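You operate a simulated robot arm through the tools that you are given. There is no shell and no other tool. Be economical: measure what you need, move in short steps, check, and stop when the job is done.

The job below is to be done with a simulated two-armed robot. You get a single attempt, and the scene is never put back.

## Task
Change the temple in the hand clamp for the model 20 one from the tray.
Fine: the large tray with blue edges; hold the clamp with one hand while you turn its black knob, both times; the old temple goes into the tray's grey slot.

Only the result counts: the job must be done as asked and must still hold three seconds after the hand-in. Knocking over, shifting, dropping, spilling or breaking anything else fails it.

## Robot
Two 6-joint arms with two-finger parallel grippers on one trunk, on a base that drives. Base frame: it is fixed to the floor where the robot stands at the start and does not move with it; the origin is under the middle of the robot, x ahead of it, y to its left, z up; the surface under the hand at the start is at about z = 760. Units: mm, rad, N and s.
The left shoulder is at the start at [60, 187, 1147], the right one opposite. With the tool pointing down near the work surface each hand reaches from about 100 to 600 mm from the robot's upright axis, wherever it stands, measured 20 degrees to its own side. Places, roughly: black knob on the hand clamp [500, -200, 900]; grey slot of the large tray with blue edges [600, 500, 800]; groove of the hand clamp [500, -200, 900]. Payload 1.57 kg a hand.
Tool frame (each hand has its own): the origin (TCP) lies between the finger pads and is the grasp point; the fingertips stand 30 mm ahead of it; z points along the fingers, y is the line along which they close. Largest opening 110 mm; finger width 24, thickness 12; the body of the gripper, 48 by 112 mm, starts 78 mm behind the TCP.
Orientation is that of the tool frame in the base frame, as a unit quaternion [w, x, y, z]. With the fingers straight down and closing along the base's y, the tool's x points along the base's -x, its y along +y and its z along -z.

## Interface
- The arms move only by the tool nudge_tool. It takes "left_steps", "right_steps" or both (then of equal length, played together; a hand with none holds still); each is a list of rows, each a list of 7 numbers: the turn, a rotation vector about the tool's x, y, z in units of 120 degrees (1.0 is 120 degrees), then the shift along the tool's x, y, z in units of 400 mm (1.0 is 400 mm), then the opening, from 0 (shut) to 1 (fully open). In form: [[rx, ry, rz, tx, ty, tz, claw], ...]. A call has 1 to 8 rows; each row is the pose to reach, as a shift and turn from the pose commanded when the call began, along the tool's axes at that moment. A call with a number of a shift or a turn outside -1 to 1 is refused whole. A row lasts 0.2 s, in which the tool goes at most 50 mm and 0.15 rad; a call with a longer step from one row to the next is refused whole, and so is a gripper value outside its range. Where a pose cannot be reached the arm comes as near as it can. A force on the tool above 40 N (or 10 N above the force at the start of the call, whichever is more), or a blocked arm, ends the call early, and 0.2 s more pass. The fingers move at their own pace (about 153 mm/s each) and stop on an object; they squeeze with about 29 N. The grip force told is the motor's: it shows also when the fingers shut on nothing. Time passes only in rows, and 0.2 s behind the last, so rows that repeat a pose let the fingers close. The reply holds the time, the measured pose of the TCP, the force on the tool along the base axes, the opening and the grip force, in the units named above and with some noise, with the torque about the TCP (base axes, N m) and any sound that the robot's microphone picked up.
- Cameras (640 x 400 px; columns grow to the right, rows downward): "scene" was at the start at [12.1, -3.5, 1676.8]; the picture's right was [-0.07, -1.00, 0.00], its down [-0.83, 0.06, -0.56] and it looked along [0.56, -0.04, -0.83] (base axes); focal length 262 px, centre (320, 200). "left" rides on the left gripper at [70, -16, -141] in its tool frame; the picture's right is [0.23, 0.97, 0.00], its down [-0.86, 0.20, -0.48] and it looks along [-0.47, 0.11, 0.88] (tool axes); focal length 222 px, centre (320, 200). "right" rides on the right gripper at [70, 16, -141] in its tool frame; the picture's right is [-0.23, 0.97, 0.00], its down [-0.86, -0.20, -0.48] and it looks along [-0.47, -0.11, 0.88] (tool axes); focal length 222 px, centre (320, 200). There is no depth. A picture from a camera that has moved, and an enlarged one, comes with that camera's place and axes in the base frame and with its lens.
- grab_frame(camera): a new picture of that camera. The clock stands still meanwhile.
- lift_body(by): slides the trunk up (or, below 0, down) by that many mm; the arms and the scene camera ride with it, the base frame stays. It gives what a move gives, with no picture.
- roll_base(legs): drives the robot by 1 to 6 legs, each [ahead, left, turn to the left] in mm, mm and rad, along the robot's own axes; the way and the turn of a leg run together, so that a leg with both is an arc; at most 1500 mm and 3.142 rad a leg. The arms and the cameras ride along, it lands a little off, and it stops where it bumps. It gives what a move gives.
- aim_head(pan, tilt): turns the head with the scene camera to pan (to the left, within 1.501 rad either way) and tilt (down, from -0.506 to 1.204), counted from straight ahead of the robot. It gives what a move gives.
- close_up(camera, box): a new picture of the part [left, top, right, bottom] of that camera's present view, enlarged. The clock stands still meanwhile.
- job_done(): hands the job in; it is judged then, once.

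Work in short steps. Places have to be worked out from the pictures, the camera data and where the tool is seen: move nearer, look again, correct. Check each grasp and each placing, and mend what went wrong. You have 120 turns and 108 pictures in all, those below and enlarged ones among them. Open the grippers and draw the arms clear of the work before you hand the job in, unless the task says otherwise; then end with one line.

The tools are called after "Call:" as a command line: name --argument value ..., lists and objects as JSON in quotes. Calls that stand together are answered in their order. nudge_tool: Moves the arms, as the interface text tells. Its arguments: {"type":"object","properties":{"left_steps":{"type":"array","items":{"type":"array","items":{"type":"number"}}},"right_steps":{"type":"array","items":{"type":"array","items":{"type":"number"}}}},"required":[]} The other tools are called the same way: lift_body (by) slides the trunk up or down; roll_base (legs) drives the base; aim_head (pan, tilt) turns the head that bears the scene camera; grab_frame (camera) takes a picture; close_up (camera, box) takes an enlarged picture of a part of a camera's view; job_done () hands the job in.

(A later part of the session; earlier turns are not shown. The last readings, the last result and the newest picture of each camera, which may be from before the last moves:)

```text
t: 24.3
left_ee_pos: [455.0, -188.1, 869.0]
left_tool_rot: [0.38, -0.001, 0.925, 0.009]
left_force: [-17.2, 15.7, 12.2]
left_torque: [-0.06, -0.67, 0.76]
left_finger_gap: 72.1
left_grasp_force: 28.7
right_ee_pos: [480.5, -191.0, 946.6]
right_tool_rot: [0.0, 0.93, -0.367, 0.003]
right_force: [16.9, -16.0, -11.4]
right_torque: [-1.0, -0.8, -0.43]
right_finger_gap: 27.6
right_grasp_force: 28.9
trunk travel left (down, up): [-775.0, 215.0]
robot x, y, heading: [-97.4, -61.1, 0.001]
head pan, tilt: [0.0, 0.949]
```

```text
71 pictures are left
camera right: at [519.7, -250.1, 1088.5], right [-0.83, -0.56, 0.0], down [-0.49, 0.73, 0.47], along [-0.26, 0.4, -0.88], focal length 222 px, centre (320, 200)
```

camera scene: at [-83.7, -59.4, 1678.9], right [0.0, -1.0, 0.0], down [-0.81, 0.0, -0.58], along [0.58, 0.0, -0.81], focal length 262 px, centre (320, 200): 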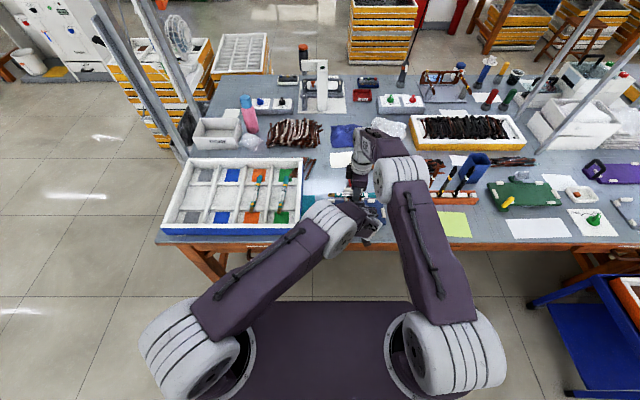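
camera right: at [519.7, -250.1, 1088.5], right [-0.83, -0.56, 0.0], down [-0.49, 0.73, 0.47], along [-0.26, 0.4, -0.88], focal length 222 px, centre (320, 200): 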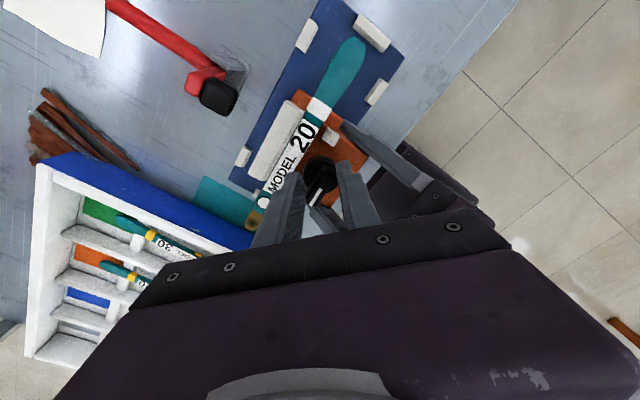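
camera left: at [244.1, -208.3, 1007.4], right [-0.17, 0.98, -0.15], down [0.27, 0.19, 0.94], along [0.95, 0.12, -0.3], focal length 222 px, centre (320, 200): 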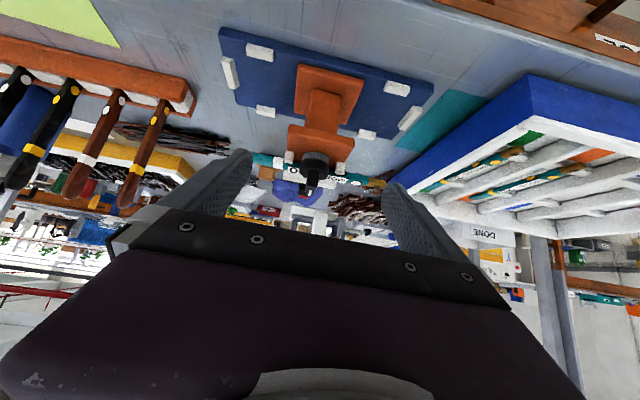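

The gap grew to 27.6 mm, so the knob reached a stop and the fingers twisted on the bar. I look closer.

Call:
close_up --camera "right" --box '[230, 80, 400, 250]'

```text
2.35 times, centred on (315, 165) of right
camera zoom: at [519.7, -250.1, 1088.5], right [-0.83, -0.56, 0.0], down [-0.49, 0.73, 0.47], along [-0.26, 0.4, -0.88], focal length 523 px, centre (332, 282)
```

zoom: 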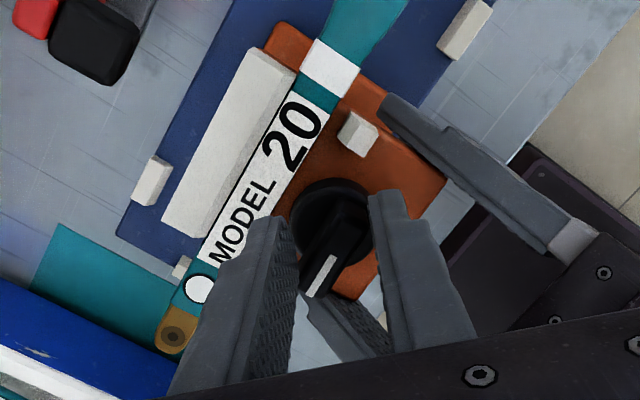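

The bar now points +y, exactly 90°, so the knob is at its loose stop. I open the right hand and lift it.

Call:
nudge_tool --right_steps '[[0, 0, 0, 0, 0, 0, 0.4], [0, 0, 0, 0, 0, 0, 0.4], [0, 0, 0, 0, 0, -0.05, 0.4], [0, 0, 0, 0, 0, -0.15, 0.4], [0, 0, 0, 0, 0, -0.2, 0.4]]'

Call:
grab_frame --camera "right"

Call:
close_up --camera "right" --box '[230, 80, 400, 250]'

```text
t: 25.5
left_ee_pos: [455.5, -189.6, 868.9]
left_tool_rot: [0.38, -0.001, 0.925, 0.007]
left_force: [0.0, 0.6, 0.1]
left_torque: [0.08, 0.23, 0.01]
left_finger_gap: 72.1
left_grasp_force: 28.7
right_ee_pos: [479.8, -191.3, 1028.1]
right_tool_rot: [0.0, 0.929, -0.369, 0.001]
right_force: [0.4, -0.4, 0.5]
right_torque: [-0.01, -0.01, -0.01]
right_finger_gap: 43.9
right_grasp_force: 0.1
trunk travel left (down, up): [-775.0, 215.0]
robot x, y, heading: [-100.0, -63.7, -0.002]
head pan, tilt: [0.0, 0.949]
```

```text
69 pictures are left
camera right: at [518.5, -249.5, 1168.3], right [-0.83, -0.55, 0.0], down [-0.49, 0.73, 0.48], along [-0.27, 0.4, -0.88], focal length 222 px, centre (320, 200)
```

right: 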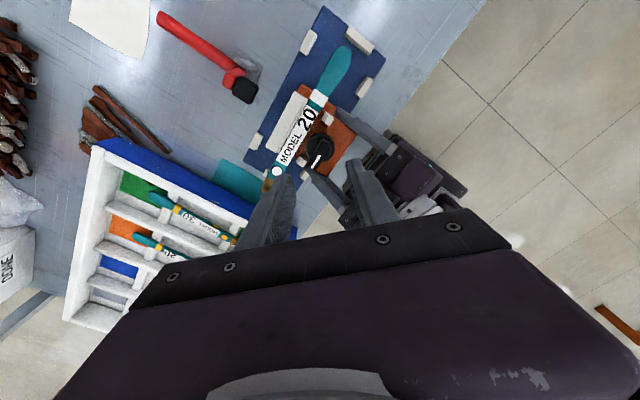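

```text
2.35 times, centred on (315, 165) of right
camera zoom: at [518.5, -249.5, 1168.3], right [-0.83, -0.55, 0.0], down [-0.49, 0.73, 0.48], along [-0.27, 0.4, -0.88], focal length 523 px, centre (332, 282)
```

zoom: 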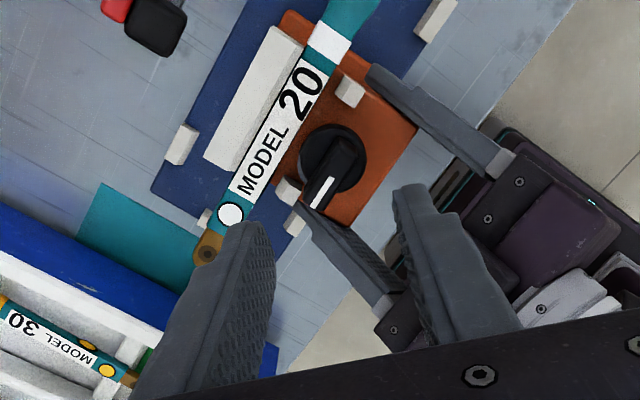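

The knob is loose at 90°. I move the right hand up and away, turning it back to −90° yaw, while the left hand opens and backs off.

Call:
nudge_tool --right_steps '[[0, 0, 0.065, 0.0275, 0.0537, -0.0425, 0.4], [0, 0, 0.13, 0.055, 0.107, -0.085, 0.4], [0, 0, 0.195, 0.0825, 0.161, -0.1275, 0.4], [0, 0, 0.26, 0.11, 0.2147, -0.17, 0.4], [0, 0, 0.325, 0.1375, 0.268, -0.2125, 0.4], [0, 0, 0.39, 0.165, 0.322, -0.255, 0.4]]' --left_steps '[[0, 0, 0, 0, 0, 0, 0.8], [0, 0, 0, 0, 0, 0, 1], [0, 0, 0, 0, 0, -0.05, 1], [0, 0, 0, 0, 0, -0.13, 1], [0, 0, 0, 0, 0, -0.21, 1], [0, 0, 0, 0, 0, -0.28, 1]]'

Call:
grab_frame --camera "scene"

```text
t: 26.9
left_ee_pos: [376.6, -191.2, 951.2]
left_tool_rot: [0.381, 0.0, 0.925, 0.007]
left_force: [-0.1, -0.4, 0.0]
left_torque: [0.02, -0.04, 0.02]
left_finger_gap: 109.8
left_grasp_force: 0.0
right_ee_pos: [437.4, -331.0, 1129.4]
right_tool_rot: [0.0, -0.706, 0.708, 0.0]
right_force: [-0.5, 0.2, 0.0]
right_torque: [0.03, -0.01, 0.02]
right_finger_gap: 43.8
right_grasp_force: 0.0
trunk travel left (down, up): [-775.0, 215.0]
robot x, y, heading: [-100.3, -60.2, 0.006]
head pan, tilt: [0.0, 0.949]
```

```text
67 pictures are left
camera scene: at [-85.5, -60.3, 1678.9], right [0.0, -1.0, 0.0], down [-0.81, 0.0, -0.58], along [0.58, 0.0, -0.81], focal length 262 px, centre (320, 200)
```

scene: 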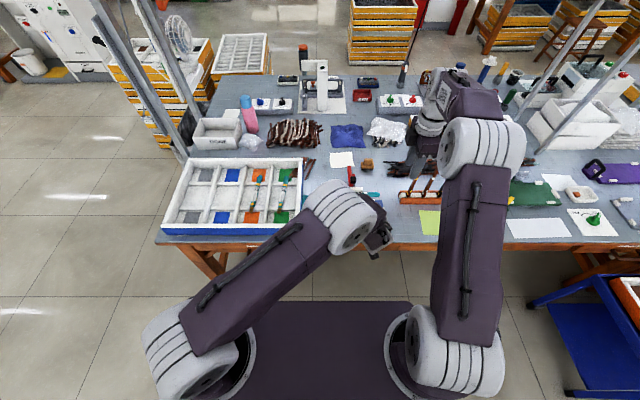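

I raise the left hand, turn it straight down and bring it to the left of the clamp.

Call:
nudge_tool --left_steps '[[0, 0.0625, 0, -0.0537, 0.034, -0.0223, 0.6], [0, 0.125, 0, -0.107, 0.0675, -0.0447, 0.5], [0, 0.1875, 0, -0.161, 0.101, -0.067, 0.5], [0, 0.25, 0, -0.2147, 0.135, -0.0893, 0.5], [0, 0.3125, 0, -0.268, 0.169, -0.1117, 0.5], [0, 0.376, 0, -0.322, 0.2025, -0.134, 0.5]]'

Call:
nudge_tool --left_steps '[[0, 0, 0.07, 0, 0, 0, 0.4], [0, 0, 0.14, 0, 0, 0, 0.4], [0, 0, 0.21, 0, 0, 0, 0.4], [0, 0, 0.28, 0, 0, 0, 0.4], [0, 0, 0.35, 0, 0, 0, 0.4], [0, 0, 0.42, 0, 0, 0, 0.4], [0, 0, 0.49, 0, 0, 0, 0.4], [0, 0, 0.56, 0, 0, 0, 0.4]]'

```text
t: 28.3
left_ee_pos: [432.0, -109.8, 1078.4]
left_tool_rot: [-0.006, -0.002, 1.0, 0.007]
left_force: [0.3, -0.3, -0.1]
left_torque: [-0.04, 0.02, -0.02]
left_finger_gap: 54.8
left_grasp_force: 0.1
right_ee_pos: [439.9, -328.8, 1129.3]
right_tool_rot: [0.001, 0.707, -0.707, 0.0]
right_force: [0.5, -0.8, -0.2]
right_torque: [-0.02, 0.06, 0.01]
right_finger_gap: 44.2
right_grasp_force: 0.0
trunk travel left (down, up): [-775.0, 215.0]
robot x, y, heading: [-95.8, -62.6, -0.003]
head pan, tilt: [0.0, 0.949]
```

```text
t: 30.1
left_ee_pos: [432.6, -110.9, 1079.1]
left_tool_rot: [-0.008, 0.552, 0.834, 0.003]
left_force: [0.0, -0.7, 0.2]
left_torque: [0.0, 0.0, -0.03]
left_finger_gap: 43.9
left_grasp_force: 0.1
right_ee_pos: [438.9, -329.8, 1128.5]
right_tool_rot: [0.0, 0.707, -0.707, 0.0]
right_force: [0.1, -0.7, -0.1]
right_torque: [-0.02, -0.01, 0.02]
right_finger_gap: 43.8
right_grasp_force: 0.0
trunk travel left (down, up): [-775.0, 215.0]
robot x, y, heading: [-99.4, -58.7, 0.003]
head pan, tilt: [0.0, 0.949]
```

I finish the 90° yaw and move above the brown end of the temple at about [503, -128, 1010], then look.

Call:
nudge_tool --left_steps '[[0, 0, 0.063, -0.036, 0.048, 0.0575, 0.4], [0, 0, 0.127, -0.071, 0.097, 0.115, 0.4], [0, 0, 0.19, -0.107, 0.145, 0.1725, 0.4], [0, 0, 0.19, -0.107, 0.145, 0.1725, 0.4]]'

Call:
grab_frame --camera "left"

Call:
grab_frame --camera "right"

Call:
close_up --camera "scene" --box '[290, 120, 450, 250]'

```text
t: 31.1
left_ee_pos: [450.2, -102.5, 1008.7]
left_tool_rot: [-0.008, 0.706, 0.708, 0.002]
left_force: [-0.1, -0.3, -0.1]
left_torque: [-0.03, 0.02, -0.01]
left_finger_gap: 43.9
left_grasp_force: 0.1
left hand out of reach, approached as far as the arm can: row 1, 2, 3, 4
right_ee_pos: [440.2, -330.3, 1128.8]
right_tool_rot: [0.0, 0.708, -0.706, 0.0]
right_force: [0.2, -0.8, -0.6]
right_torque: [-0.03, 0.01, -0.01]
right_finger_gap: 43.9
right_grasp_force: 0.1
trunk travel left (down, up): [-775.0, 215.0]
robot x, y, heading: [-95.9, -58.5, 0.002]
head pan, tilt: [0.0, 0.949]
```

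```text
66 pictures are left
camera left: at [434.8, -34.9, 1151.7], right [0.97, 0.23, -0.01], down [0.21, -0.86, 0.47], along [0.1, -0.45, -0.88], focal length 222 px, centre (320, 200)
```

left: 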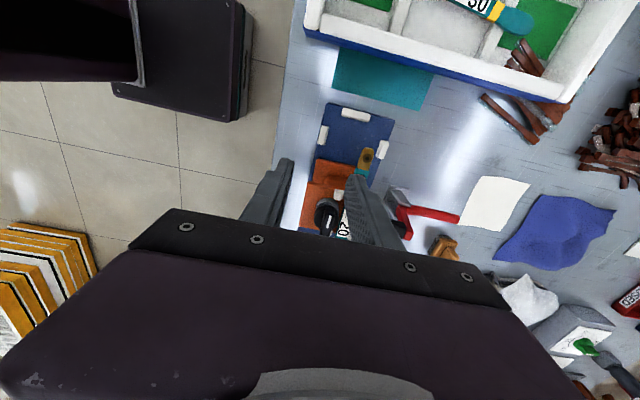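

```text
65 pictures are left
camera right: at [423.2, -399.0, 1269.8], right [-0.97, 0.23, 0.0], down [0.2, 0.86, 0.48], along [0.11, 0.47, -0.88], focal length 222 px, centre (320, 200)
```

right: 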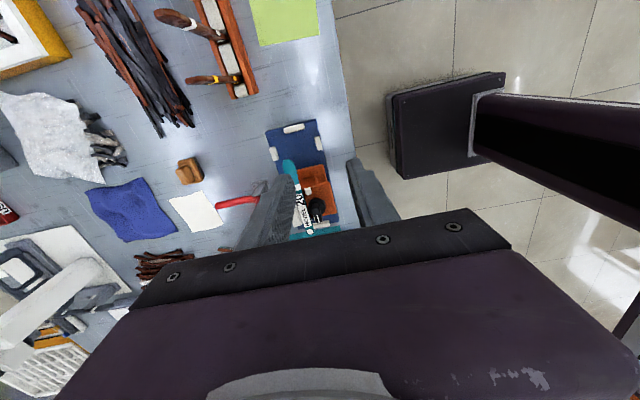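

```text
3.08 times, centred on (370, 185) of scene
camera zoom: at [-83.4, -59.5, 1678.9], right [0.0, -1.0, 0.0], down [-0.81, 0.0, -0.58], along [0.58, 0.0, -0.81], focal length 805 px, centre (166, 246)
```

zoom: 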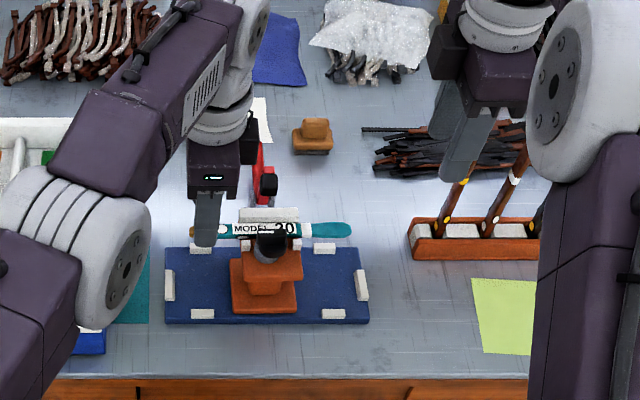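

The left arm is at full stretch. Both hands are free and high, so I drive the base forward 80 mm and right 20 mm.

Call:
roll_base --legs '[[80, -20, 0]]'

Call:
grab_frame --camera "left"

```text
t: 32.2
left_ee_pos: [526.4, -122.7, 1011.5]
left_tool_rot: [-0.006, 0.706, 0.708, 0.001]
left_force: [-0.3, -0.7, 0.3]
left_torque: [0.01, -0.01, 0.0]
left_finger_gap: 43.9
left_grasp_force: 0.1
right_ee_pos: [515.7, -348.5, 1130.7]
right_tool_rot: [-0.001, 0.707, -0.707, 0.001]
right_force: [-0.1, -0.8, -0.3]
right_torque: [0.03, -0.02, -0.01]
right_finger_gap: 44.1
right_grasp_force: 0.0
trunk travel left (down, up): [-775.0, 215.0]
robot x, y, heading: [-17.3, -82.6, 0.001]
head pan, tilt: [0.0, 0.949]
```

```text
63 pictures are left
camera left: at [511.6, -54.5, 1153.0], right [0.97, 0.23, 0.0], down [0.21, -0.86, 0.47], along [0.1, -0.45, -0.88], focal length 222 px, centre (320, 200)
```

left: 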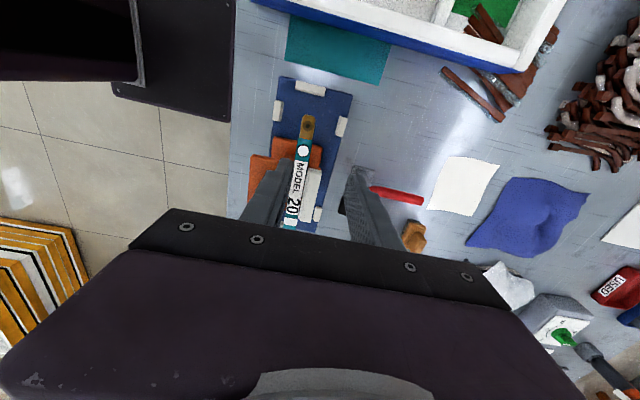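

The temple's centreline is at x≈505, with the circle at y≈-128 and the brown hole at y≈-98. I align at y = -125 and descend to z≈925 for a check.

Call:
nudge_tool --left_steps '[[0, 0, 0, -0.005, -0.0525, 0.05, 0.4], [0, 0, 0, -0.005, -0.0525, 0.14, 0.4], [0, 0, 0, -0.005, -0.0525, 0.215, 0.4], [0, 0, 0, -0.005, -0.0525, 0.215, 0.4]]'

Call:
close_up --camera "left" --box '[220, 70, 420, 250]'

Call:
close_up --camera "scene" --box '[230, 150, 390, 280]'

```text
t: 33.2
left_ee_pos: [504.9, -123.7, 924.7]
left_tool_rot: [-0.006, 0.706, 0.708, 0.001]
left_force: [-0.1, 0.3, 0.8]
left_torque: [-0.01, 0.0, 0.02]
left_finger_gap: 43.8
left_grasp_force: 0.0
right_ee_pos: [515.3, -349.0, 1129.3]
right_tool_rot: [0.0, -0.707, 0.708, 0.0]
right_force: [-0.4, -0.6, 0.1]
right_torque: [0.0, 0.01, -0.01]
right_finger_gap: 43.8
right_grasp_force: 0.1
trunk travel left (down, up): [-775.0, 215.0]
robot x, y, heading: [-16.4, -78.5, 0.004]
head pan, tilt: [0.0, 0.949]
```

```text
2.22 times, centred on (320, 160) of left
camera zoom: at [490.5, -55.2, 1067.6], right [0.97, 0.23, 0.0], down [0.21, -0.86, 0.47], along [0.11, -0.45, -0.88], focal length 494 px, centre (320, 289)
```

zoom: 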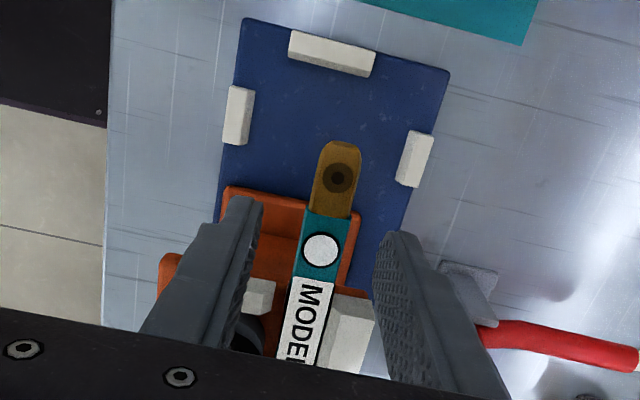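

```text
3.08 times, centred on (310, 215) of scene
camera zoom: at [-6.9, -78.9, 1679.0], right [0.0, -1.0, 0.0], down [-0.81, 0.0, -0.58], along [0.58, 0.0, -0.81], focal length 805 px, centre (351, 154)
```

zoom: 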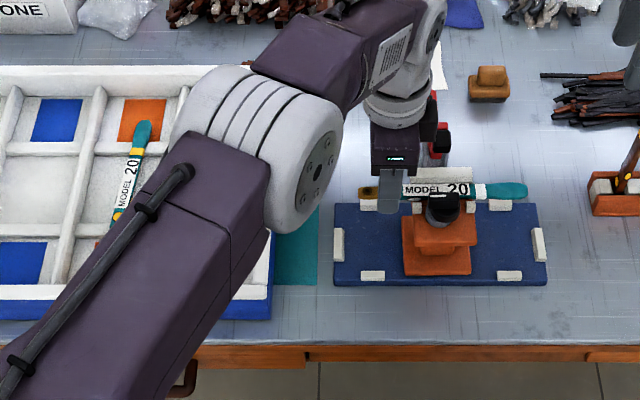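

The temple sits at x≈508 between the fingers. I go down 35 mm with a 3 mm x correction and close gently.

Call:
nudge_tool --left_steps '[[0, 0, 0, 0, 0.0065, 0.045, 0.4], [0, 0, 0, 0, 0.0065, 0.087, 0.4], [0, 0, 0, 0, 0.0065, 0.087, 0.25], [0, 0, 0, 0, 0.0065, 0.087, 0.1], [0, 0, 0, 0, 0.0065, 0.087, 0.05], [0, 0, 0, 0, 0.0065, 0.087, 0.05]]'

Call:
close_up --camera "left" --box '[220, 70, 420, 250]'

```text
t: 34.6
left_ee_pos: [508.6, -122.7, 888.4]
left_tool_rot: [-0.008, 0.706, 0.709, 0.001]
left_force: [-1.5, 1.0, 0.5]
left_torque: [0.07, -0.02, -0.01]
left_finger_gap: 17.0
left_grasp_force: 28.9
right_ee_pos: [518.4, -350.6, 1129.0]
right_tool_rot: [0.0, 0.707, -0.707, 0.001]
right_force: [-0.6, -0.4, 0.3]
right_torque: [0.0, 0.02, -0.04]
right_finger_gap: 44.2
right_grasp_force: 0.0
trunk travel left (down, up): [-775.0, 215.0]
robot x, y, heading: [-16.9, -83.8, -0.0]
head pan, tilt: [0.0, 0.949]
```

```text
2.22 times, centred on (320, 160) of left
camera zoom: at [494.1, -54.5, 1031.9], right [0.97, 0.23, -0.01], down [0.21, -0.86, 0.47], along [0.1, -0.45, -0.89], focal length 494 px, centre (320, 289)
```

zoom: 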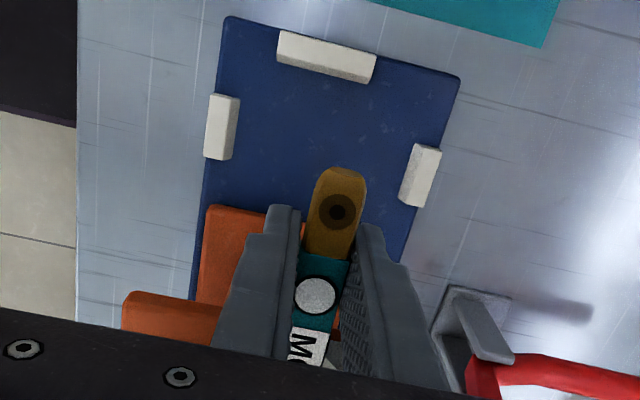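

It is gripped at 17 mm with the hole about 23 mm beyond the TCP. I lift straight up slowly.

Call:
nudge_tool --left_steps '[[0, 0, 0, 0, 0, -0.02, 0.05], [0, 0, 0, 0, 0, -0.05, 0.05], [0, 0, 0, 0, 0, -0.09, 0.05], [0, 0, 0, 0, 0, -0.15, 0.05], [0, 0, 0, 0, 0, -0.23, 0.05], [0, 0, 0, 0, 0, -0.3, 0.05]]'

Call:
grab_frame --camera "right"

Call:
grab_frame --camera "scene"

```text
t: 36.0
left_ee_pos: [510.8, -125.2, 1010.7]
left_tool_rot: [-0.007, 0.706, 0.708, 0.002]
left_force: [-0.2, -0.7, 0.1]
left_torque: [0.04, -0.04, 0.0]
left_finger_gap: 17.2
left_grasp_force: 29.0
right_ee_pos: [517.5, -350.3, 1127.7]
right_tool_rot: [-0.001, -0.707, 0.708, 0.0]
right_force: [-0.2, 0.0, 1.3]
right_torque: [0.01, 0.0, -0.01]
right_finger_gap: 44.1
right_grasp_force: 0.1
trunk travel left (down, up): [-775.0, 215.0]
robot x, y, heading: [-19.7, -78.8, 0.0]
head pan, tilt: [0.0, 0.949]
```

```text
59 pictures are left
camera right: at [501.6, -419.0, 1270.2], right [-0.97, 0.23, 0.0], down [0.2, 0.86, 0.48], along [0.11, 0.47, -0.88], focal length 222 px, centre (320, 200)
```

right: 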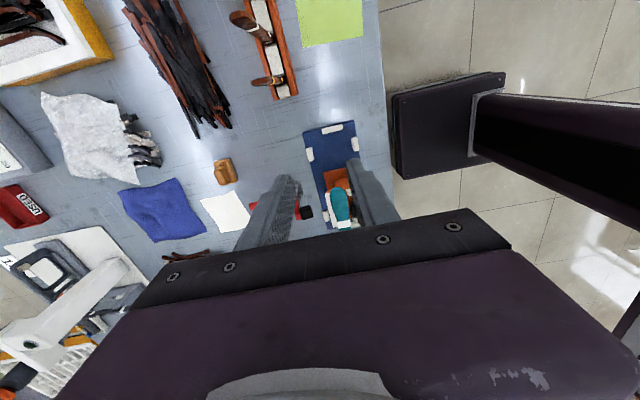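

```text
58 pictures are left
camera scene: at [-5.0, -79.1, 1678.9], right [0.0, -1.0, 0.0], down [-0.81, 0.0, -0.58], along [0.58, 0.0, -0.81], focal length 262 px, centre (320, 200)
```

scene: 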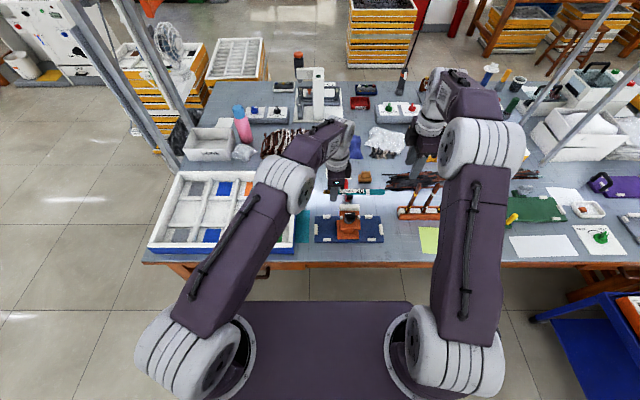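

The old temple is out and secure. I rise and turn counter-clockwise 90° so that its brown end points to the robot, pulling back a little.

Call:
nudge_tool --left_steps '[[0, 0, -0.07, 0.016, -0.019, -0.0125, 0.05], [0, 0, -0.14, 0.031, -0.0375, -0.025, 0.05], [0, 0, -0.21, 0.047, -0.056, -0.0375, 0.05], [0, 0, -0.28, 0.0625, -0.075, -0.05, 0.05], [0, 0, -0.35, 0.078, -0.094, -0.0625, 0.05], [0, 0, -0.42, 0.094, -0.1125, -0.075, 0.05], [0, 0, -0.49, 0.109, -0.131, -0.0875, 0.05], [0, 0, -0.56, 0.125, -0.15, -0.1, 0.05]]'

Call:
nudge_tool --left_steps '[[0, 0, -0.063, 0, 0, 0, 0.05], [0, 0, -0.127, 0, 0, 0, 0.05], [0, 0, -0.19, 0, 0, 0, 0.05]]' --right_steps '[[0, 0, 0, 0.05, 0, 0, 0.4], [0, 0, 0, 0.1, 0, 0, 0.4], [0, 0, 0, 0.1, 0, 0, 0.4]]'

Call:
roll_base --legs '[[0, 390, 0]]'

Call:
grab_frame --camera "left"

Call:
grab_frame --camera "scene"

```text
t: 37.8
left_ee_pos: [448.5, -75.6, 1050.1]
left_tool_rot: [-0.006, 0.194, 0.981, 0.006]
left_force: [-0.2, 0.8, -0.8]
left_torque: [0.0, 0.02, 0.02]
left_finger_gap: 17.1
left_grasp_force: 28.7
right_ee_pos: [517.9, -349.6, 1128.8]
right_tool_rot: [0.0, -0.706, 0.708, -0.001]
right_force: [-1.1, -0.4, -0.3]
right_torque: [0.01, 0.0, -0.03]
right_finger_gap: 44.1
right_grasp_force: 0.1
trunk travel left (down, up): [-775.0, 215.0]
robot x, y, heading: [-20.4, -77.3, 0.0]
head pan, tilt: [0.0, 0.949]
```

```text
t: 38.6
left_ee_pos: [450.1, -75.5, 1050.3]
left_tool_rot: [-0.005, -0.003, 1.0, 0.006]
left_force: [-0.5, -0.4, -1.3]
left_torque: [-0.02, 0.01, 0.01]
left_finger_gap: 17.1
left_grasp_force: 29.3
right_ee_pos: [517.2, -389.6, 1128.0]
right_tool_rot: [0.0, 0.707, -0.707, 0.0]
right_force: [0.7, 0.2, 0.6]
right_torque: [-0.03, 0.01, -0.01]
right_finger_gap: 44.2
right_grasp_force: 0.1
trunk travel left (down, up): [-775.0, 215.0]
robot x, y, heading: [-18.9, -84.1, 0.001]
head pan, tilt: [0.0, 0.949]
```

```text
t: 41.1
left_ee_pos: [448.0, 318.5, 1048.8]
left_tool_rot: [-0.005, -0.006, 1.0, 0.007]
left_force: [0.0, -0.4, -0.5]
left_torque: [0.0, 0.07, -0.02]
left_finger_gap: 17.1
left_grasp_force: 29.0
right_ee_pos: [518.4, 4.5, 1129.1]
right_tool_rot: [-0.001, 0.709, -0.706, 0.0]
right_force: [0.1, -0.5, -0.7]
right_torque: [0.01, 0.01, 0.04]
right_finger_gap: 44.1
right_grasp_force: 0.1
trunk travel left (down, up): [-775.0, 215.0]
robot x, y, heading: [-21.4, 311.8, 0.003]
head pan, tilt: [0.0, 0.949]
```

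```text
57 pictures are left
camera left: at [381.2, 299.0, 1191.7], right [-0.24, 0.97, 0.02], down [0.86, 0.2, 0.47], along [0.46, 0.13, -0.88], focal length 222 px, centre (320, 200)
```

left: 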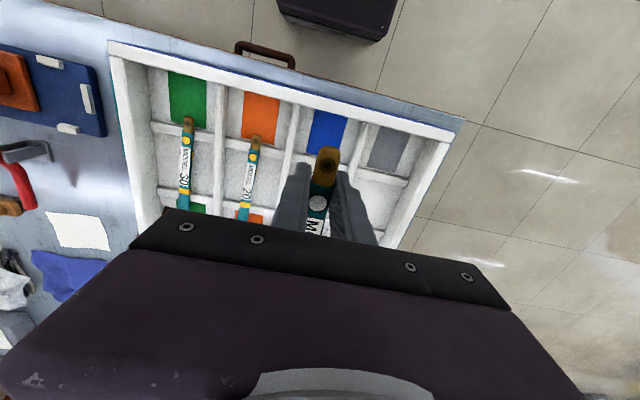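

```text
56 pictures are left
camera scene: at [-5.7, 311.0, 1678.9], right [0.01, -1.0, 0.0], down [-0.81, 0.0, -0.58], along [0.58, 0.0, -0.81], focal length 262 px, centre (320, 200)
```

scene: 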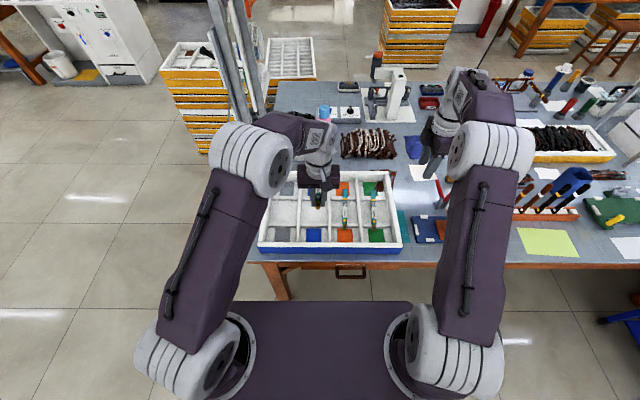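

The drive went well. I enlarge the tray in both cameras to locate the grey slot and its cross-ridges.

Call:
close_up --camera "scene" --box '[250, 160, 410, 260]'

Call:
close_up --camera "left" --box '[140, 50, 460, 250]'

```text
4.00 times, centred on (330, 210) of scene
camera zoom: at [-5.7, 311.0, 1678.9], right [0.01, -1.0, 0.0], down [-0.81, 0.0, -0.58], along [0.58, 0.0, -0.81], focal length 1047 px, centre (280, 160)
```

zoom: 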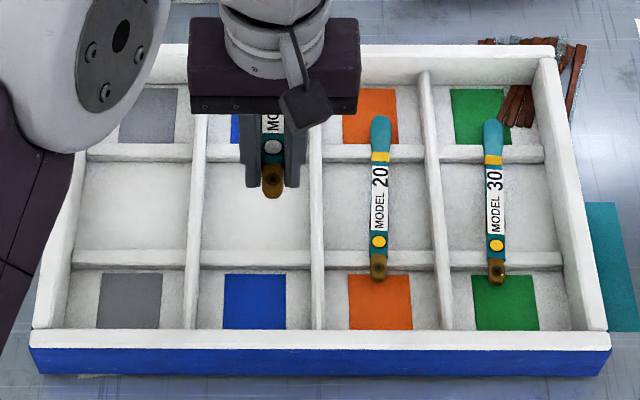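

```text
2.00 times, centred on (300, 150) of left
camera zoom: at [381.2, 299.0, 1191.7], right [-0.24, 0.97, 0.02], down [0.86, 0.2, 0.47], along [0.46, 0.13, -0.88], focal length 444 px, centre (360, 300)
```

zoom: 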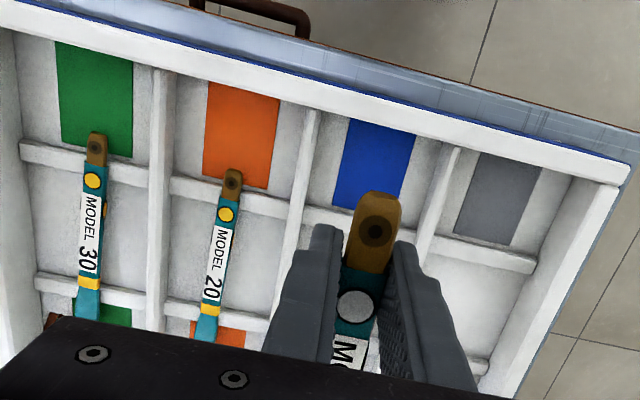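

The grey column is centred at y≈456, with cross-ridges at x≈505–519 and x≈637–651. The neighbouring temples span x≈484–681. I move above the grey slot so that the fingers will descend just behind the near ridge, at TCP x≈535.

Call:
nudge_tool --left_steps '[[0, 0, 0, -0.036, 0.0575, 0.03, 0.05], [0, 0, 0, -0.0725, 0.115, 0.07, 0.05], [0, 0, 0, -0.109, 0.1725, 0.14, 0.05], [0, 0, 0, -0.145, 0.23, 0.21, 0.05], [0, 0, 0, -0.181, 0.2875, 0.28, 0.05], [0, 0, 0, -0.2175, 0.345, 0.35, 0.05], [0, 0, 0, -0.2175, 0.345, 0.35, 0.05]]'

Call:
close_up --camera "left" --box '[200, 50, 460, 250]'

Call:
close_up --camera "scene" --box '[250, 150, 410, 260]'

```text
t: 42.7
left_ee_pos: [531.7, 459.7, 910.3]
left_tool_rot: [-0.004, -0.006, 1.0, 0.007]
left_force: [0.6, -0.1, -0.3]
left_torque: [-0.04, 0.01, 0.0]
left_finger_gap: 17.1
left_grasp_force: 28.6
right_ee_pos: [518.7, 4.7, 1129.2]
right_tool_rot: [0.0, 0.709, -0.705, 0.0]
right_force: [1.2, -0.2, -0.2]
right_torque: [-0.04, 0.07, -0.01]
right_finger_gap: 44.0
right_grasp_force: 0.0
trunk travel left (down, up): [-775.0, 215.0]
robot x, y, heading: [-20.0, 309.6, 0.002]
head pan, tilt: [0.0, 0.949]
```

```text
2.00 times, centred on (330, 150) of left
camera zoom: at [464.7, 440.4, 1052.5], right [-0.24, 0.97, 0.01], down [0.86, 0.2, 0.47], along [0.46, 0.13, -0.88], focal length 444 px, centre (300, 300)
```

zoom: 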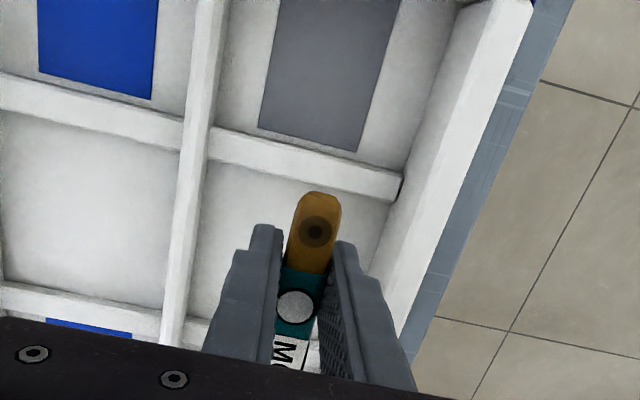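

```text
3.64 times, centred on (330, 205) of scene
camera zoom: at [-6.2, 311.7, 1678.9], right [0.01, -1.0, 0.0], down [-0.81, 0.0, -0.58], along [0.58, 0.0, -0.81], focal length 952 px, centre (284, 182)
```

zoom: 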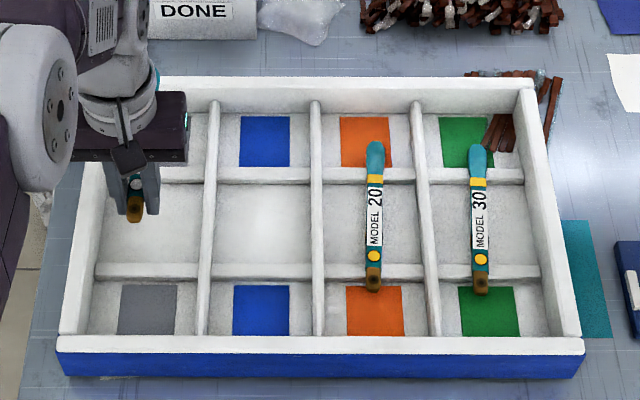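

The ridge's rear edge is at x≈526, so I aim for TCP x≈543. I lower to z≈815 and check.

Call:
nudge_tool --left_steps '[[0, 0, 0, -0.028, -0.007, 0.06, 0.05], [0, 0, 0, -0.028, -0.007, 0.14, 0.05], [0, 0, 0, -0.028, -0.007, 0.2, 0.05], [0, 0, 0, -0.028, -0.007, 0.2375, 0.05], [0, 0, 0, -0.028, -0.007, 0.2375, 0.05]]'

Call:
close_up --camera "left" --box '[200, 50, 460, 250]'

Call:
close_up --camera "scene" --box '[250, 170, 330, 250]'

```text
t: 43.9
left_ee_pos: [542.7, 456.6, 814.5]
left_tool_rot: [-0.004, -0.005, 1.0, 0.006]
left_force: [-0.6, -0.7, -0.5]
left_torque: [0.02, 0.02, 0.0]
left_finger_gap: 17.1
left_grasp_force: 29.0
right_ee_pos: [518.2, 5.9, 1129.5]
right_tool_rot: [0.0, 0.709, -0.705, 0.0]
right_force: [-0.6, 0.3, 0.0]
right_torque: [0.01, 0.0, 0.02]
right_finger_gap: 44.0
right_grasp_force: 0.1
trunk travel left (down, up): [-775.0, 215.0]
robot x, y, heading: [-21.7, 309.5, 0.005]
head pan, tilt: [0.0, 0.949]
```

```text
2.00 times, centred on (330, 150) of left
camera zoom: at [474.8, 439.2, 957.6], right [-0.24, 0.97, 0.01], down [0.86, 0.2, 0.47], along [0.46, 0.12, -0.88], focal length 444 px, centre (300, 300)
```

zoom: 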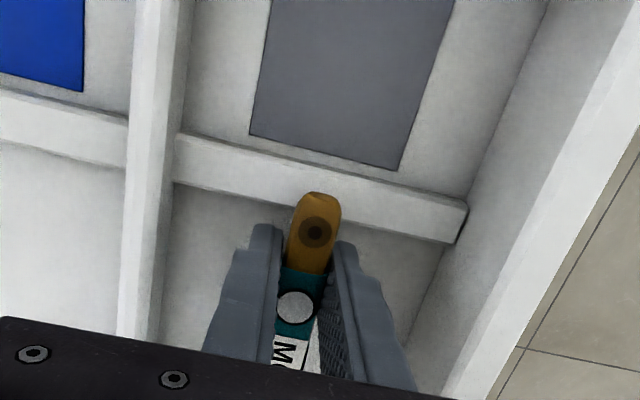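

```text
5.00 times, centred on (290, 210) of scene
camera zoom: at [-6.0, 312.2, 1678.9], right [0.01, -1.0, 0.0], down [-0.81, 0.0, -0.58], along [0.58, 0.0, -0.81], focal length 1309 px, centre (470, 150)
```

zoom: 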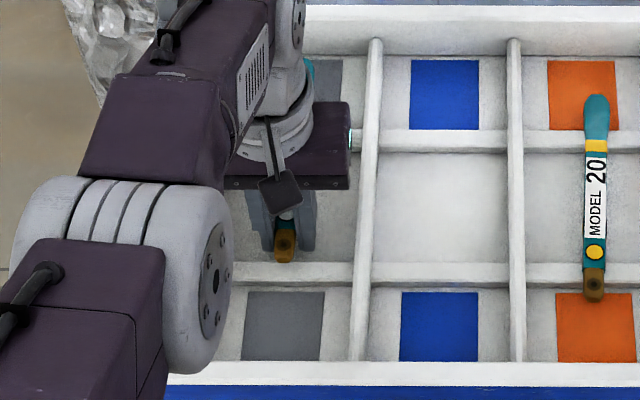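

The fingers are just behind the ridge with a small gap. I lower in small steps, watching for contact.

Call:
nudge_tool --left_steps '[[0, 0, 0, 0, 0, 0.0075, 0.05], [0, 0, 0, 0, 0, 0.015, 0.05], [0, 0, 0, 0, 0, 0.0225, 0.05], [0, 0, 0, 0, 0, 0.03, 0.05], [0, 0, 0, 0, 0, 0.03, 0.05]]'

```text
t: 45.1
left_ee_pos: [540.7, 458.9, 808.3]
left_tool_rot: [-0.002, -0.005, 1.0, 0.006]
left_force: [5.1, 1.9, 14.2]
left_torque: [-0.14, -0.23, 0.07]
left_finger_gap: 17.0
left_grasp_force: 28.7
left hand out of reach, approached as far as the arm can: row 2, 3, 4, 5
right_ee_pos: [516.9, 5.1, 1130.1]
right_tool_rot: [0.0, 0.709, -0.705, 0.0]
right_force: [-0.3, 1.2, 1.1]
right_torque: [0.01, 0.02, 0.0]
right_finger_gap: 44.2
right_grasp_force: 0.2
trunk travel left (down, up): [-775.0, 215.0]
robot x, y, heading: [-16.7, 312.8, 0.005]
head pan, tilt: [0.0, 0.949]
```

Contact of about 14 N at z≈808 comes from the tips, close to the floor, so the temple hangs only a few mm above the ridges. I relieve it slightly and open slowly.

Call:
nudge_tool --left_steps '[[0, 0, 0, -0.005, 0, -0.004, 0.05], [0, 0, 0, -0.005, 0, -0.004, 0.17], [0, 0, 0, -0.005, 0, -0.004, 0.2], [0, 0, 0, -0.005, 0, -0.004, 0.3], [0, 0, 0, -0.005, 0, -0.004, 0.4], [0, 0, 0, -0.005, 0, -0.004, 0.4]]'

Call:
close_up --camera "left" --box '[200, 50, 460, 250]'

```text
t: 46.5
left_ee_pos: [539.3, 459.1, 808.1]
left_tool_rot: [-0.004, -0.005, 1.0, 0.007]
left_force: [-1.3, 4.5, 4.9]
left_torque: [-0.01, -0.03, 0.0]
left_finger_gap: 38.9
left_grasp_force: 0.1
right_ee_pos: [518.3, 6.1, 1130.1]
right_tool_rot: [0.0, 0.709, -0.705, -0.001]
right_force: [0.0, -0.2, -0.7]
right_torque: [-0.02, -0.01, -0.07]
right_finger_gap: 44.0
right_grasp_force: 0.1
trunk travel left (down, up): [-775.0, 215.0]
robot x, y, heading: [-19.9, 312.4, 0.004]
head pan, tilt: [0.0, 0.949]
```

```text
2.00 times, centred on (330, 150) of left
camera zoom: at [471.1, 440.2, 949.9], right [-0.24, 0.97, 0.01], down [0.86, 0.2, 0.47], along [0.46, 0.12, -0.88], focal length 444 px, centre (300, 300)
```

zoom: 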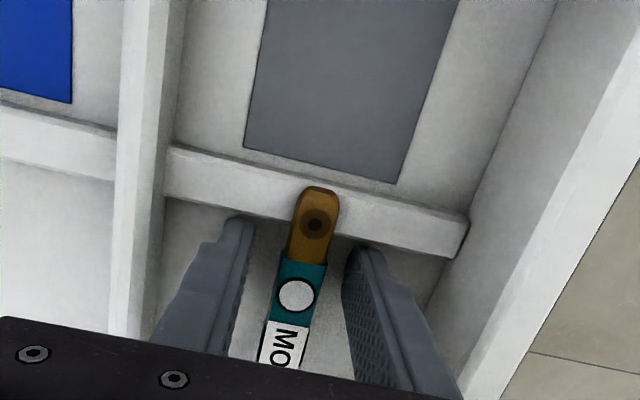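

The old temple rests on both ridges with its tip at x≈505. I raise the hand 16 mm, take it with the fingertips only and shift it about 15 mm toward me, so that it lies like its neighbours.

Call:
nudge_tool --left_steps '[[0, 0, 0, 0, 0, -0.02, 0.35], [0, 0, 0, 0, 0, -0.04, 0.35], [0, 0, 0, 0, 0, -0.04, 0.2], [0, 0, 0, 0, 0, -0.04, 0.08], [0, 0, 0, 0, 0, -0.04, 0.05], [0, 0, 0, 0, 0, -0.04, 0.05]]'

Call:
close_up --camera "left" --box '[200, 50, 460, 250]'

```text
t: 47.9
left_ee_pos: [542.2, 457.3, 823.1]
left_tool_rot: [-0.005, -0.006, 1.0, 0.007]
left_force: [0.1, 0.1, 1.4]
left_torque: [0.0, -0.03, 0.03]
left_finger_gap: 17.3
left_grasp_force: 29.0
right_ee_pos: [518.3, 5.7, 1128.2]
right_tool_rot: [0.001, 0.709, -0.705, 0.001]
right_force: [0.2, 0.5, -0.1]
right_torque: [-0.05, 0.04, 0.0]
right_finger_gap: 43.9
right_grasp_force: 0.0
trunk travel left (down, up): [-775.0, 215.0]
robot x, y, heading: [-20.3, 310.9, 0.004]
head pan, tilt: [0.0, 0.949]
```

```text
2.00 times, centred on (330, 150) of left
camera zoom: at [474.5, 439.3, 965.3], right [-0.24, 0.97, 0.02], down [0.86, 0.2, 0.47], along [0.46, 0.12, -0.88], focal length 444 px, centre (300, 300)
```

zoom: 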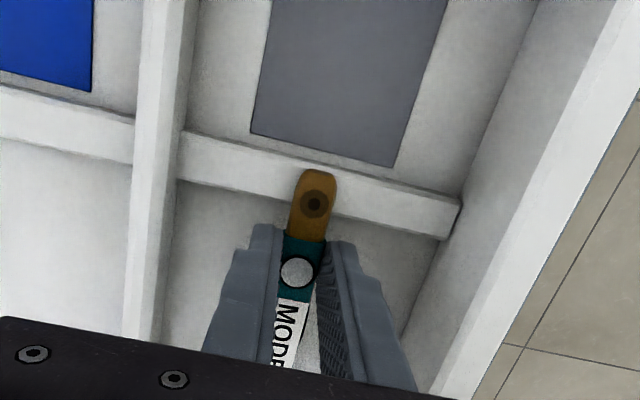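

The fingertip grip holds at 17.3 mm. I lift 4 mm, shift 15 mm toward me, lower and open.

Call:
nudge_tool --left_steps '[[0, 0, 0, 0, 0, -0.01, 0.05], [0, 0, 0, 0.02, 0, -0.01, 0.05], [0, 0, 0, 0.038, 0, -0.01, 0.05], [0, 0, 0, 0.038, 0, -0.004, 0.05], [0, 0, 0, 0.038, 0, -0.004, 0.17], [0, 0, 0, 0.038, 0, -0.004, 0.3], [0, 0, 0, 0.038, 0, -0.05, 0.35], [0, 0, 0, 0.038, 0, -0.15, 0.35]]'

Call:
grab_frame --camera "left"

```text
t: 49.7
left_ee_pos: [557.7, 454.0, 876.4]
left_tool_rot: [-0.006, -0.005, 1.0, 0.007]
left_force: [0.0, -0.9, 0.0]
left_torque: [0.02, -0.05, 0.01]
left_finger_gap: 38.6
left_grasp_force: 0.0
left hand out of reach, approached as far as the arm can: row 2, 3, 4, 5, 6, 7, 8
right_ee_pos: [518.7, 5.6, 1128.7]
right_tool_rot: [0.0, 0.709, -0.705, 0.0]
right_force: [0.8, -0.3, 0.2]
right_torque: [-0.01, 0.01, -0.02]
right_finger_gap: 44.1
right_grasp_force: 0.1
trunk travel left (down, up): [-775.0, 215.0]
robot x, y, heading: [-24.0, 311.0, 0.009]
head pan, tilt: [0.0, 0.949]
```

```text
47 pictures are left
camera left: at [490.0, 435.3, 1018.7], right [-0.24, 0.97, 0.02], down [0.86, 0.2, 0.47], along [0.45, 0.13, -0.88], focal length 222 px, centre (320, 200)
```

left: 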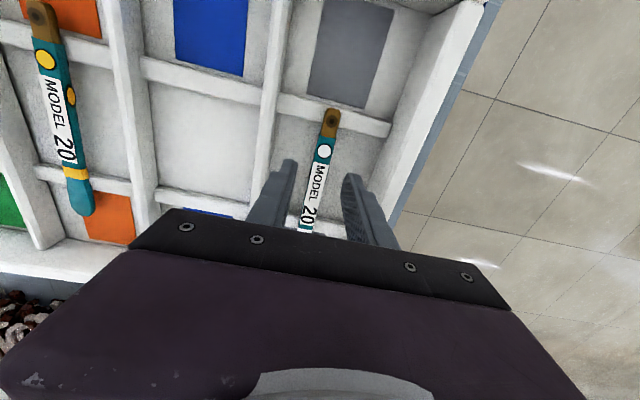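

That move ended off to the side because the arm is near a joint limit, but the old temple lies fine across both ridges in the grey slot. I raise the hand well clear and check.

Call:
nudge_tool --left_steps '[[0, 0, 0, 0, 0, -0.1, 0.35], [0, 0, 0, 0, 0, -0.2, 0.35], [0, 0, 0, 0.03, -0.05, -0.3, 0.35], [0, 0, 0, 0.1, -0.1, -0.35, 0.35]]'

Call:
close_up --camera "scene" --box '[250, 150, 410, 260]'

```text
t: 50.7
left_ee_pos: [568.6, 418.1, 1003.5]
left_tool_rot: [-0.006, -0.005, 1.0, 0.007]
left_force: [0.7, 0.2, -0.1]
left_torque: [0.0, 0.05, 0.01]
left_finger_gap: 38.3
left_grasp_force: 0.0
left hand out of reach, approached as far as the arm can: row 1, 2, 3, 4
right_ee_pos: [518.7, 4.3, 1128.7]
right_tool_rot: [0.0, 0.709, -0.705, 0.001]
right_force: [-0.2, -0.3, 0.6]
right_torque: [0.01, 0.02, 0.03]
right_finger_gap: 44.0
right_grasp_force: 0.1
trunk travel left (down, up): [-775.0, 215.0]
robot x, y, heading: [-22.4, 312.8, 0.006]
head pan, tilt: [0.0, 0.949]
```

```text
3.64 times, centred on (330, 205) of scene
camera zoom: at [-5.7, 312.1, 1678.9], right [0.01, -1.0, 0.0], down [-0.81, 0.0, -0.58], along [0.58, 0.0, -0.81], focal length 952 px, centre (284, 182)
```

zoom: 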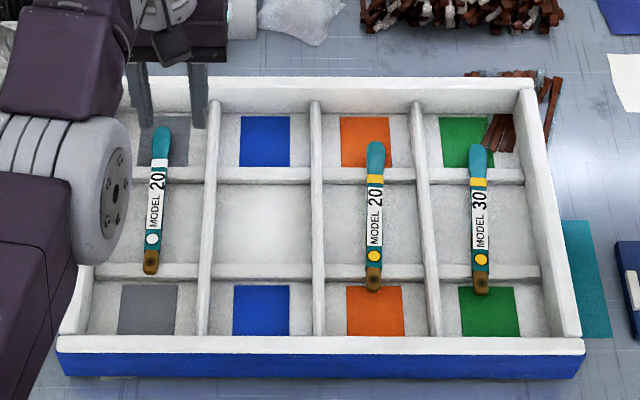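

The old temple lies properly in the grey slot. I drive right 200 mm and slightly forward to reach the model 20 temple.

Call:
roll_base --legs '[[20, -210, 0]]'

Call:
nudge_tool --left_steps '[[0, 0, 0, 0.08, 0, 0, 0.35], [0, 0, 0, 0.16, 0, 0, 0.35], [0, 0, 0, 0.16, 0, 0.08, 0.35], [0, 0, 0, 0.16, 0, 0.15, 0.35], [0, 0, 0, 0.16, 0, 0.15, 0.35]]'

Call:
grab_frame --camera "left"

```text
t: 52.3
left_ee_pos: [589.8, 210.2, 1003.4]
left_tool_rot: [-0.005, -0.005, 1.0, 0.006]
left_force: [-0.2, 0.0, 0.2]
left_torque: [0.01, 0.03, 0.01]
left_finger_gap: 38.5
left_grasp_force: 0.1
right_ee_pos: [539.1, -204.3, 1129.2]
right_tool_rot: [0.001, 0.709, -0.705, 0.0]
right_force: [-0.3, 0.0, -0.4]
right_torque: [0.0, 0.04, 0.02]
right_finger_gap: 44.1
right_grasp_force: 0.0
trunk travel left (down, up): [-775.0, 215.0]
robot x, y, heading: [0.7, 99.2, 0.006]
head pan, tilt: [0.0, 0.949]
```

```text
t: 53.5
left_ee_pos: [584.9, 198.7, 955.5]
left_tool_rot: [-0.006, -0.005, 1.0, 0.006]
left_force: [1.2, 0.1, 0.0]
left_torque: [0.0, 0.01, 0.02]
left_finger_gap: 38.5
left_grasp_force: 0.1
left hand out of reach, approached as far as the arm can: row 1, 2, 3, 4, 5
right_ee_pos: [539.8, -205.2, 1128.8]
right_tool_rot: [0.001, 0.709, -0.705, 0.0]
right_force: [0.2, 0.5, 0.2]
right_torque: [0.0, 0.02, -0.06]
right_finger_gap: 43.9
right_grasp_force: 0.0
trunk travel left (down, up): [-775.0, 215.0]
robot x, y, heading: [0.6, 99.3, 0.004]
head pan, tilt: [0.0, 0.949]
```

```text
45 pictures are left
camera left: at [518.4, 179.6, 1097.6], right [-0.24, 0.97, 0.02], down [0.86, 0.2, 0.47], along [0.45, 0.13, -0.88], focal length 222 px, centre (320, 200)
```

left: 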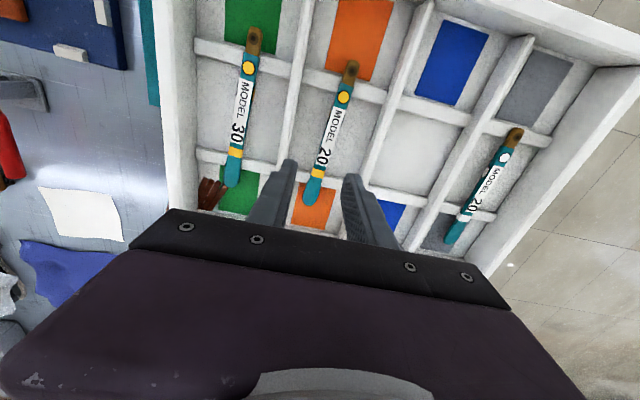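

The hand no longer follows commands back toward the robot, so I check the arm's configuration in the scene picture.

Call:
grab_frame --camera "scene"

```text
44 pictures are left
camera scene: at [15.3, 101.8, 1678.9], right [0.01, -1.0, 0.0], down [-0.81, 0.0, -0.58], along [0.58, 0.0, -0.81], focal length 262 px, centre (320, 200)
```

scene: 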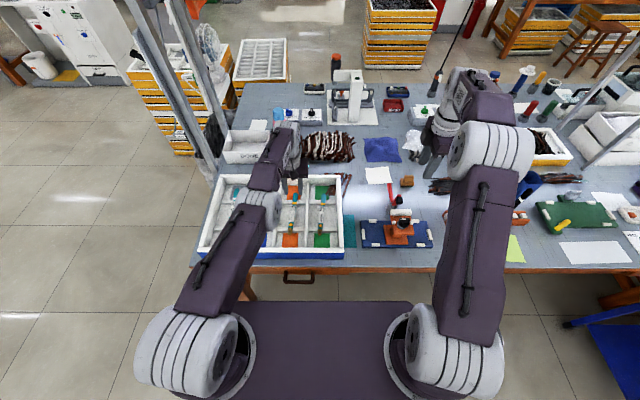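

The left arm is nearly straight, a singular pose. I try to break out by going up and well back in larger steps.

Call:
nudge_tool --left_steps '[[0, 0, 0, 0.0, 0, -0.12, 0.35], [0, 0, 0, 0.05, 0, -0.23, 0.35], [0, 0, 0, 0.15, 0, -0.3, 0.35], [0, 0, 0, 0.27, 0, -0.3, 0.35], [0, 0, 0, 0.39, 0, -0.3, 0.35], [0, 0, 0, 0.39, 0, -0.3, 0.35]]'

Call:
grab_frame --camera "scene"

```text
t: 54.9
left_ee_pos: [581.0, 187.3, 1066.3]
left_tool_rot: [-0.007, -0.005, 1.0, 0.007]
left_force: [0.1, 0.7, 0.0]
left_torque: [-0.01, 0.0, 0.01]
left_finger_gap: 38.5
left_grasp_force: 0.0
left hand out of reach, approached as far as the arm can: row 2, 3, 4, 5, 6
right_ee_pos: [540.9, -205.6, 1129.1]
right_tool_rot: [-0.001, 0.709, -0.706, 0.0]
right_force: [0.2, -0.4, -0.6]
right_torque: [0.0, 0.0, -0.01]
right_finger_gap: 44.1
right_grasp_force: 0.0
trunk travel left (down, up): [-775.0, 215.0]
robot x, y, heading: [4.3, 99.2, 0.007]
head pan, tilt: [0.0, 0.949]
```

```text
43 pictures are left
camera scene: at [15.6, 102.0, 1678.9], right [0.01, -1.0, 0.0], down [-0.81, 0.0, -0.58], along [0.58, 0.0, -0.81], focal length 262 px, centre (320, 200)
```

scene: 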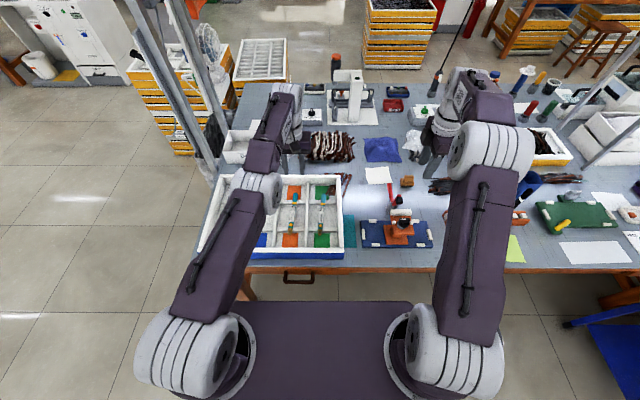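

It looks as if the elbow flipped past straight and is pinned at its limit. I extend fully outward, then lower and retract so that the elbow bends the normal way again.

Call:
nudge_tool --left_steps '[[0, 0, 0, -0.1, 0, 0, 0.35], [0, 0, 0, -0.2, 0, 0, 0.35], [0, 0, 0, -0.2, 0, 0.1, 0.35], [0, 0, 0, -0.2, 0, 0.2, 0.35], [0, 0, 0, -0.15, 0, 0.3, 0.35], [0, 0, 0, -0.05, 0, 0.3, 0.35], [0, 0, 0, 0.05, 0, 0.3, 0.35], [0, 0, 0, 0.15, 0, 0.3, 0.35]]'

```text
t: 56.7
left_ee_pos: [517.6, 184.5, 946.4]
left_tool_rot: [-0.003, -0.004, 1.0, 0.007]
left_force: [0.7, 0.1, 1.0]
left_torque: [0.0, -0.06, -0.04]
left_finger_gap: 38.5
left_grasp_force: 0.0
left hand out of reach, approached as far as the arm can: row 1, 2, 3, 4, 5, 6
right_ee_pos: [537.8, -205.9, 1130.3]
right_tool_rot: [-0.001, 0.709, -0.705, 0.0]
right_force: [-0.3, 0.0, 0.7]
right_torque: [0.02, -0.04, 0.01]
right_finger_gap: 43.7
right_grasp_force: 0.0
trunk travel left (down, up): [-775.0, 215.0]
robot x, y, heading: [1.0, 100.0, 0.005]
head pan, tilt: [0.0, 0.949]
```

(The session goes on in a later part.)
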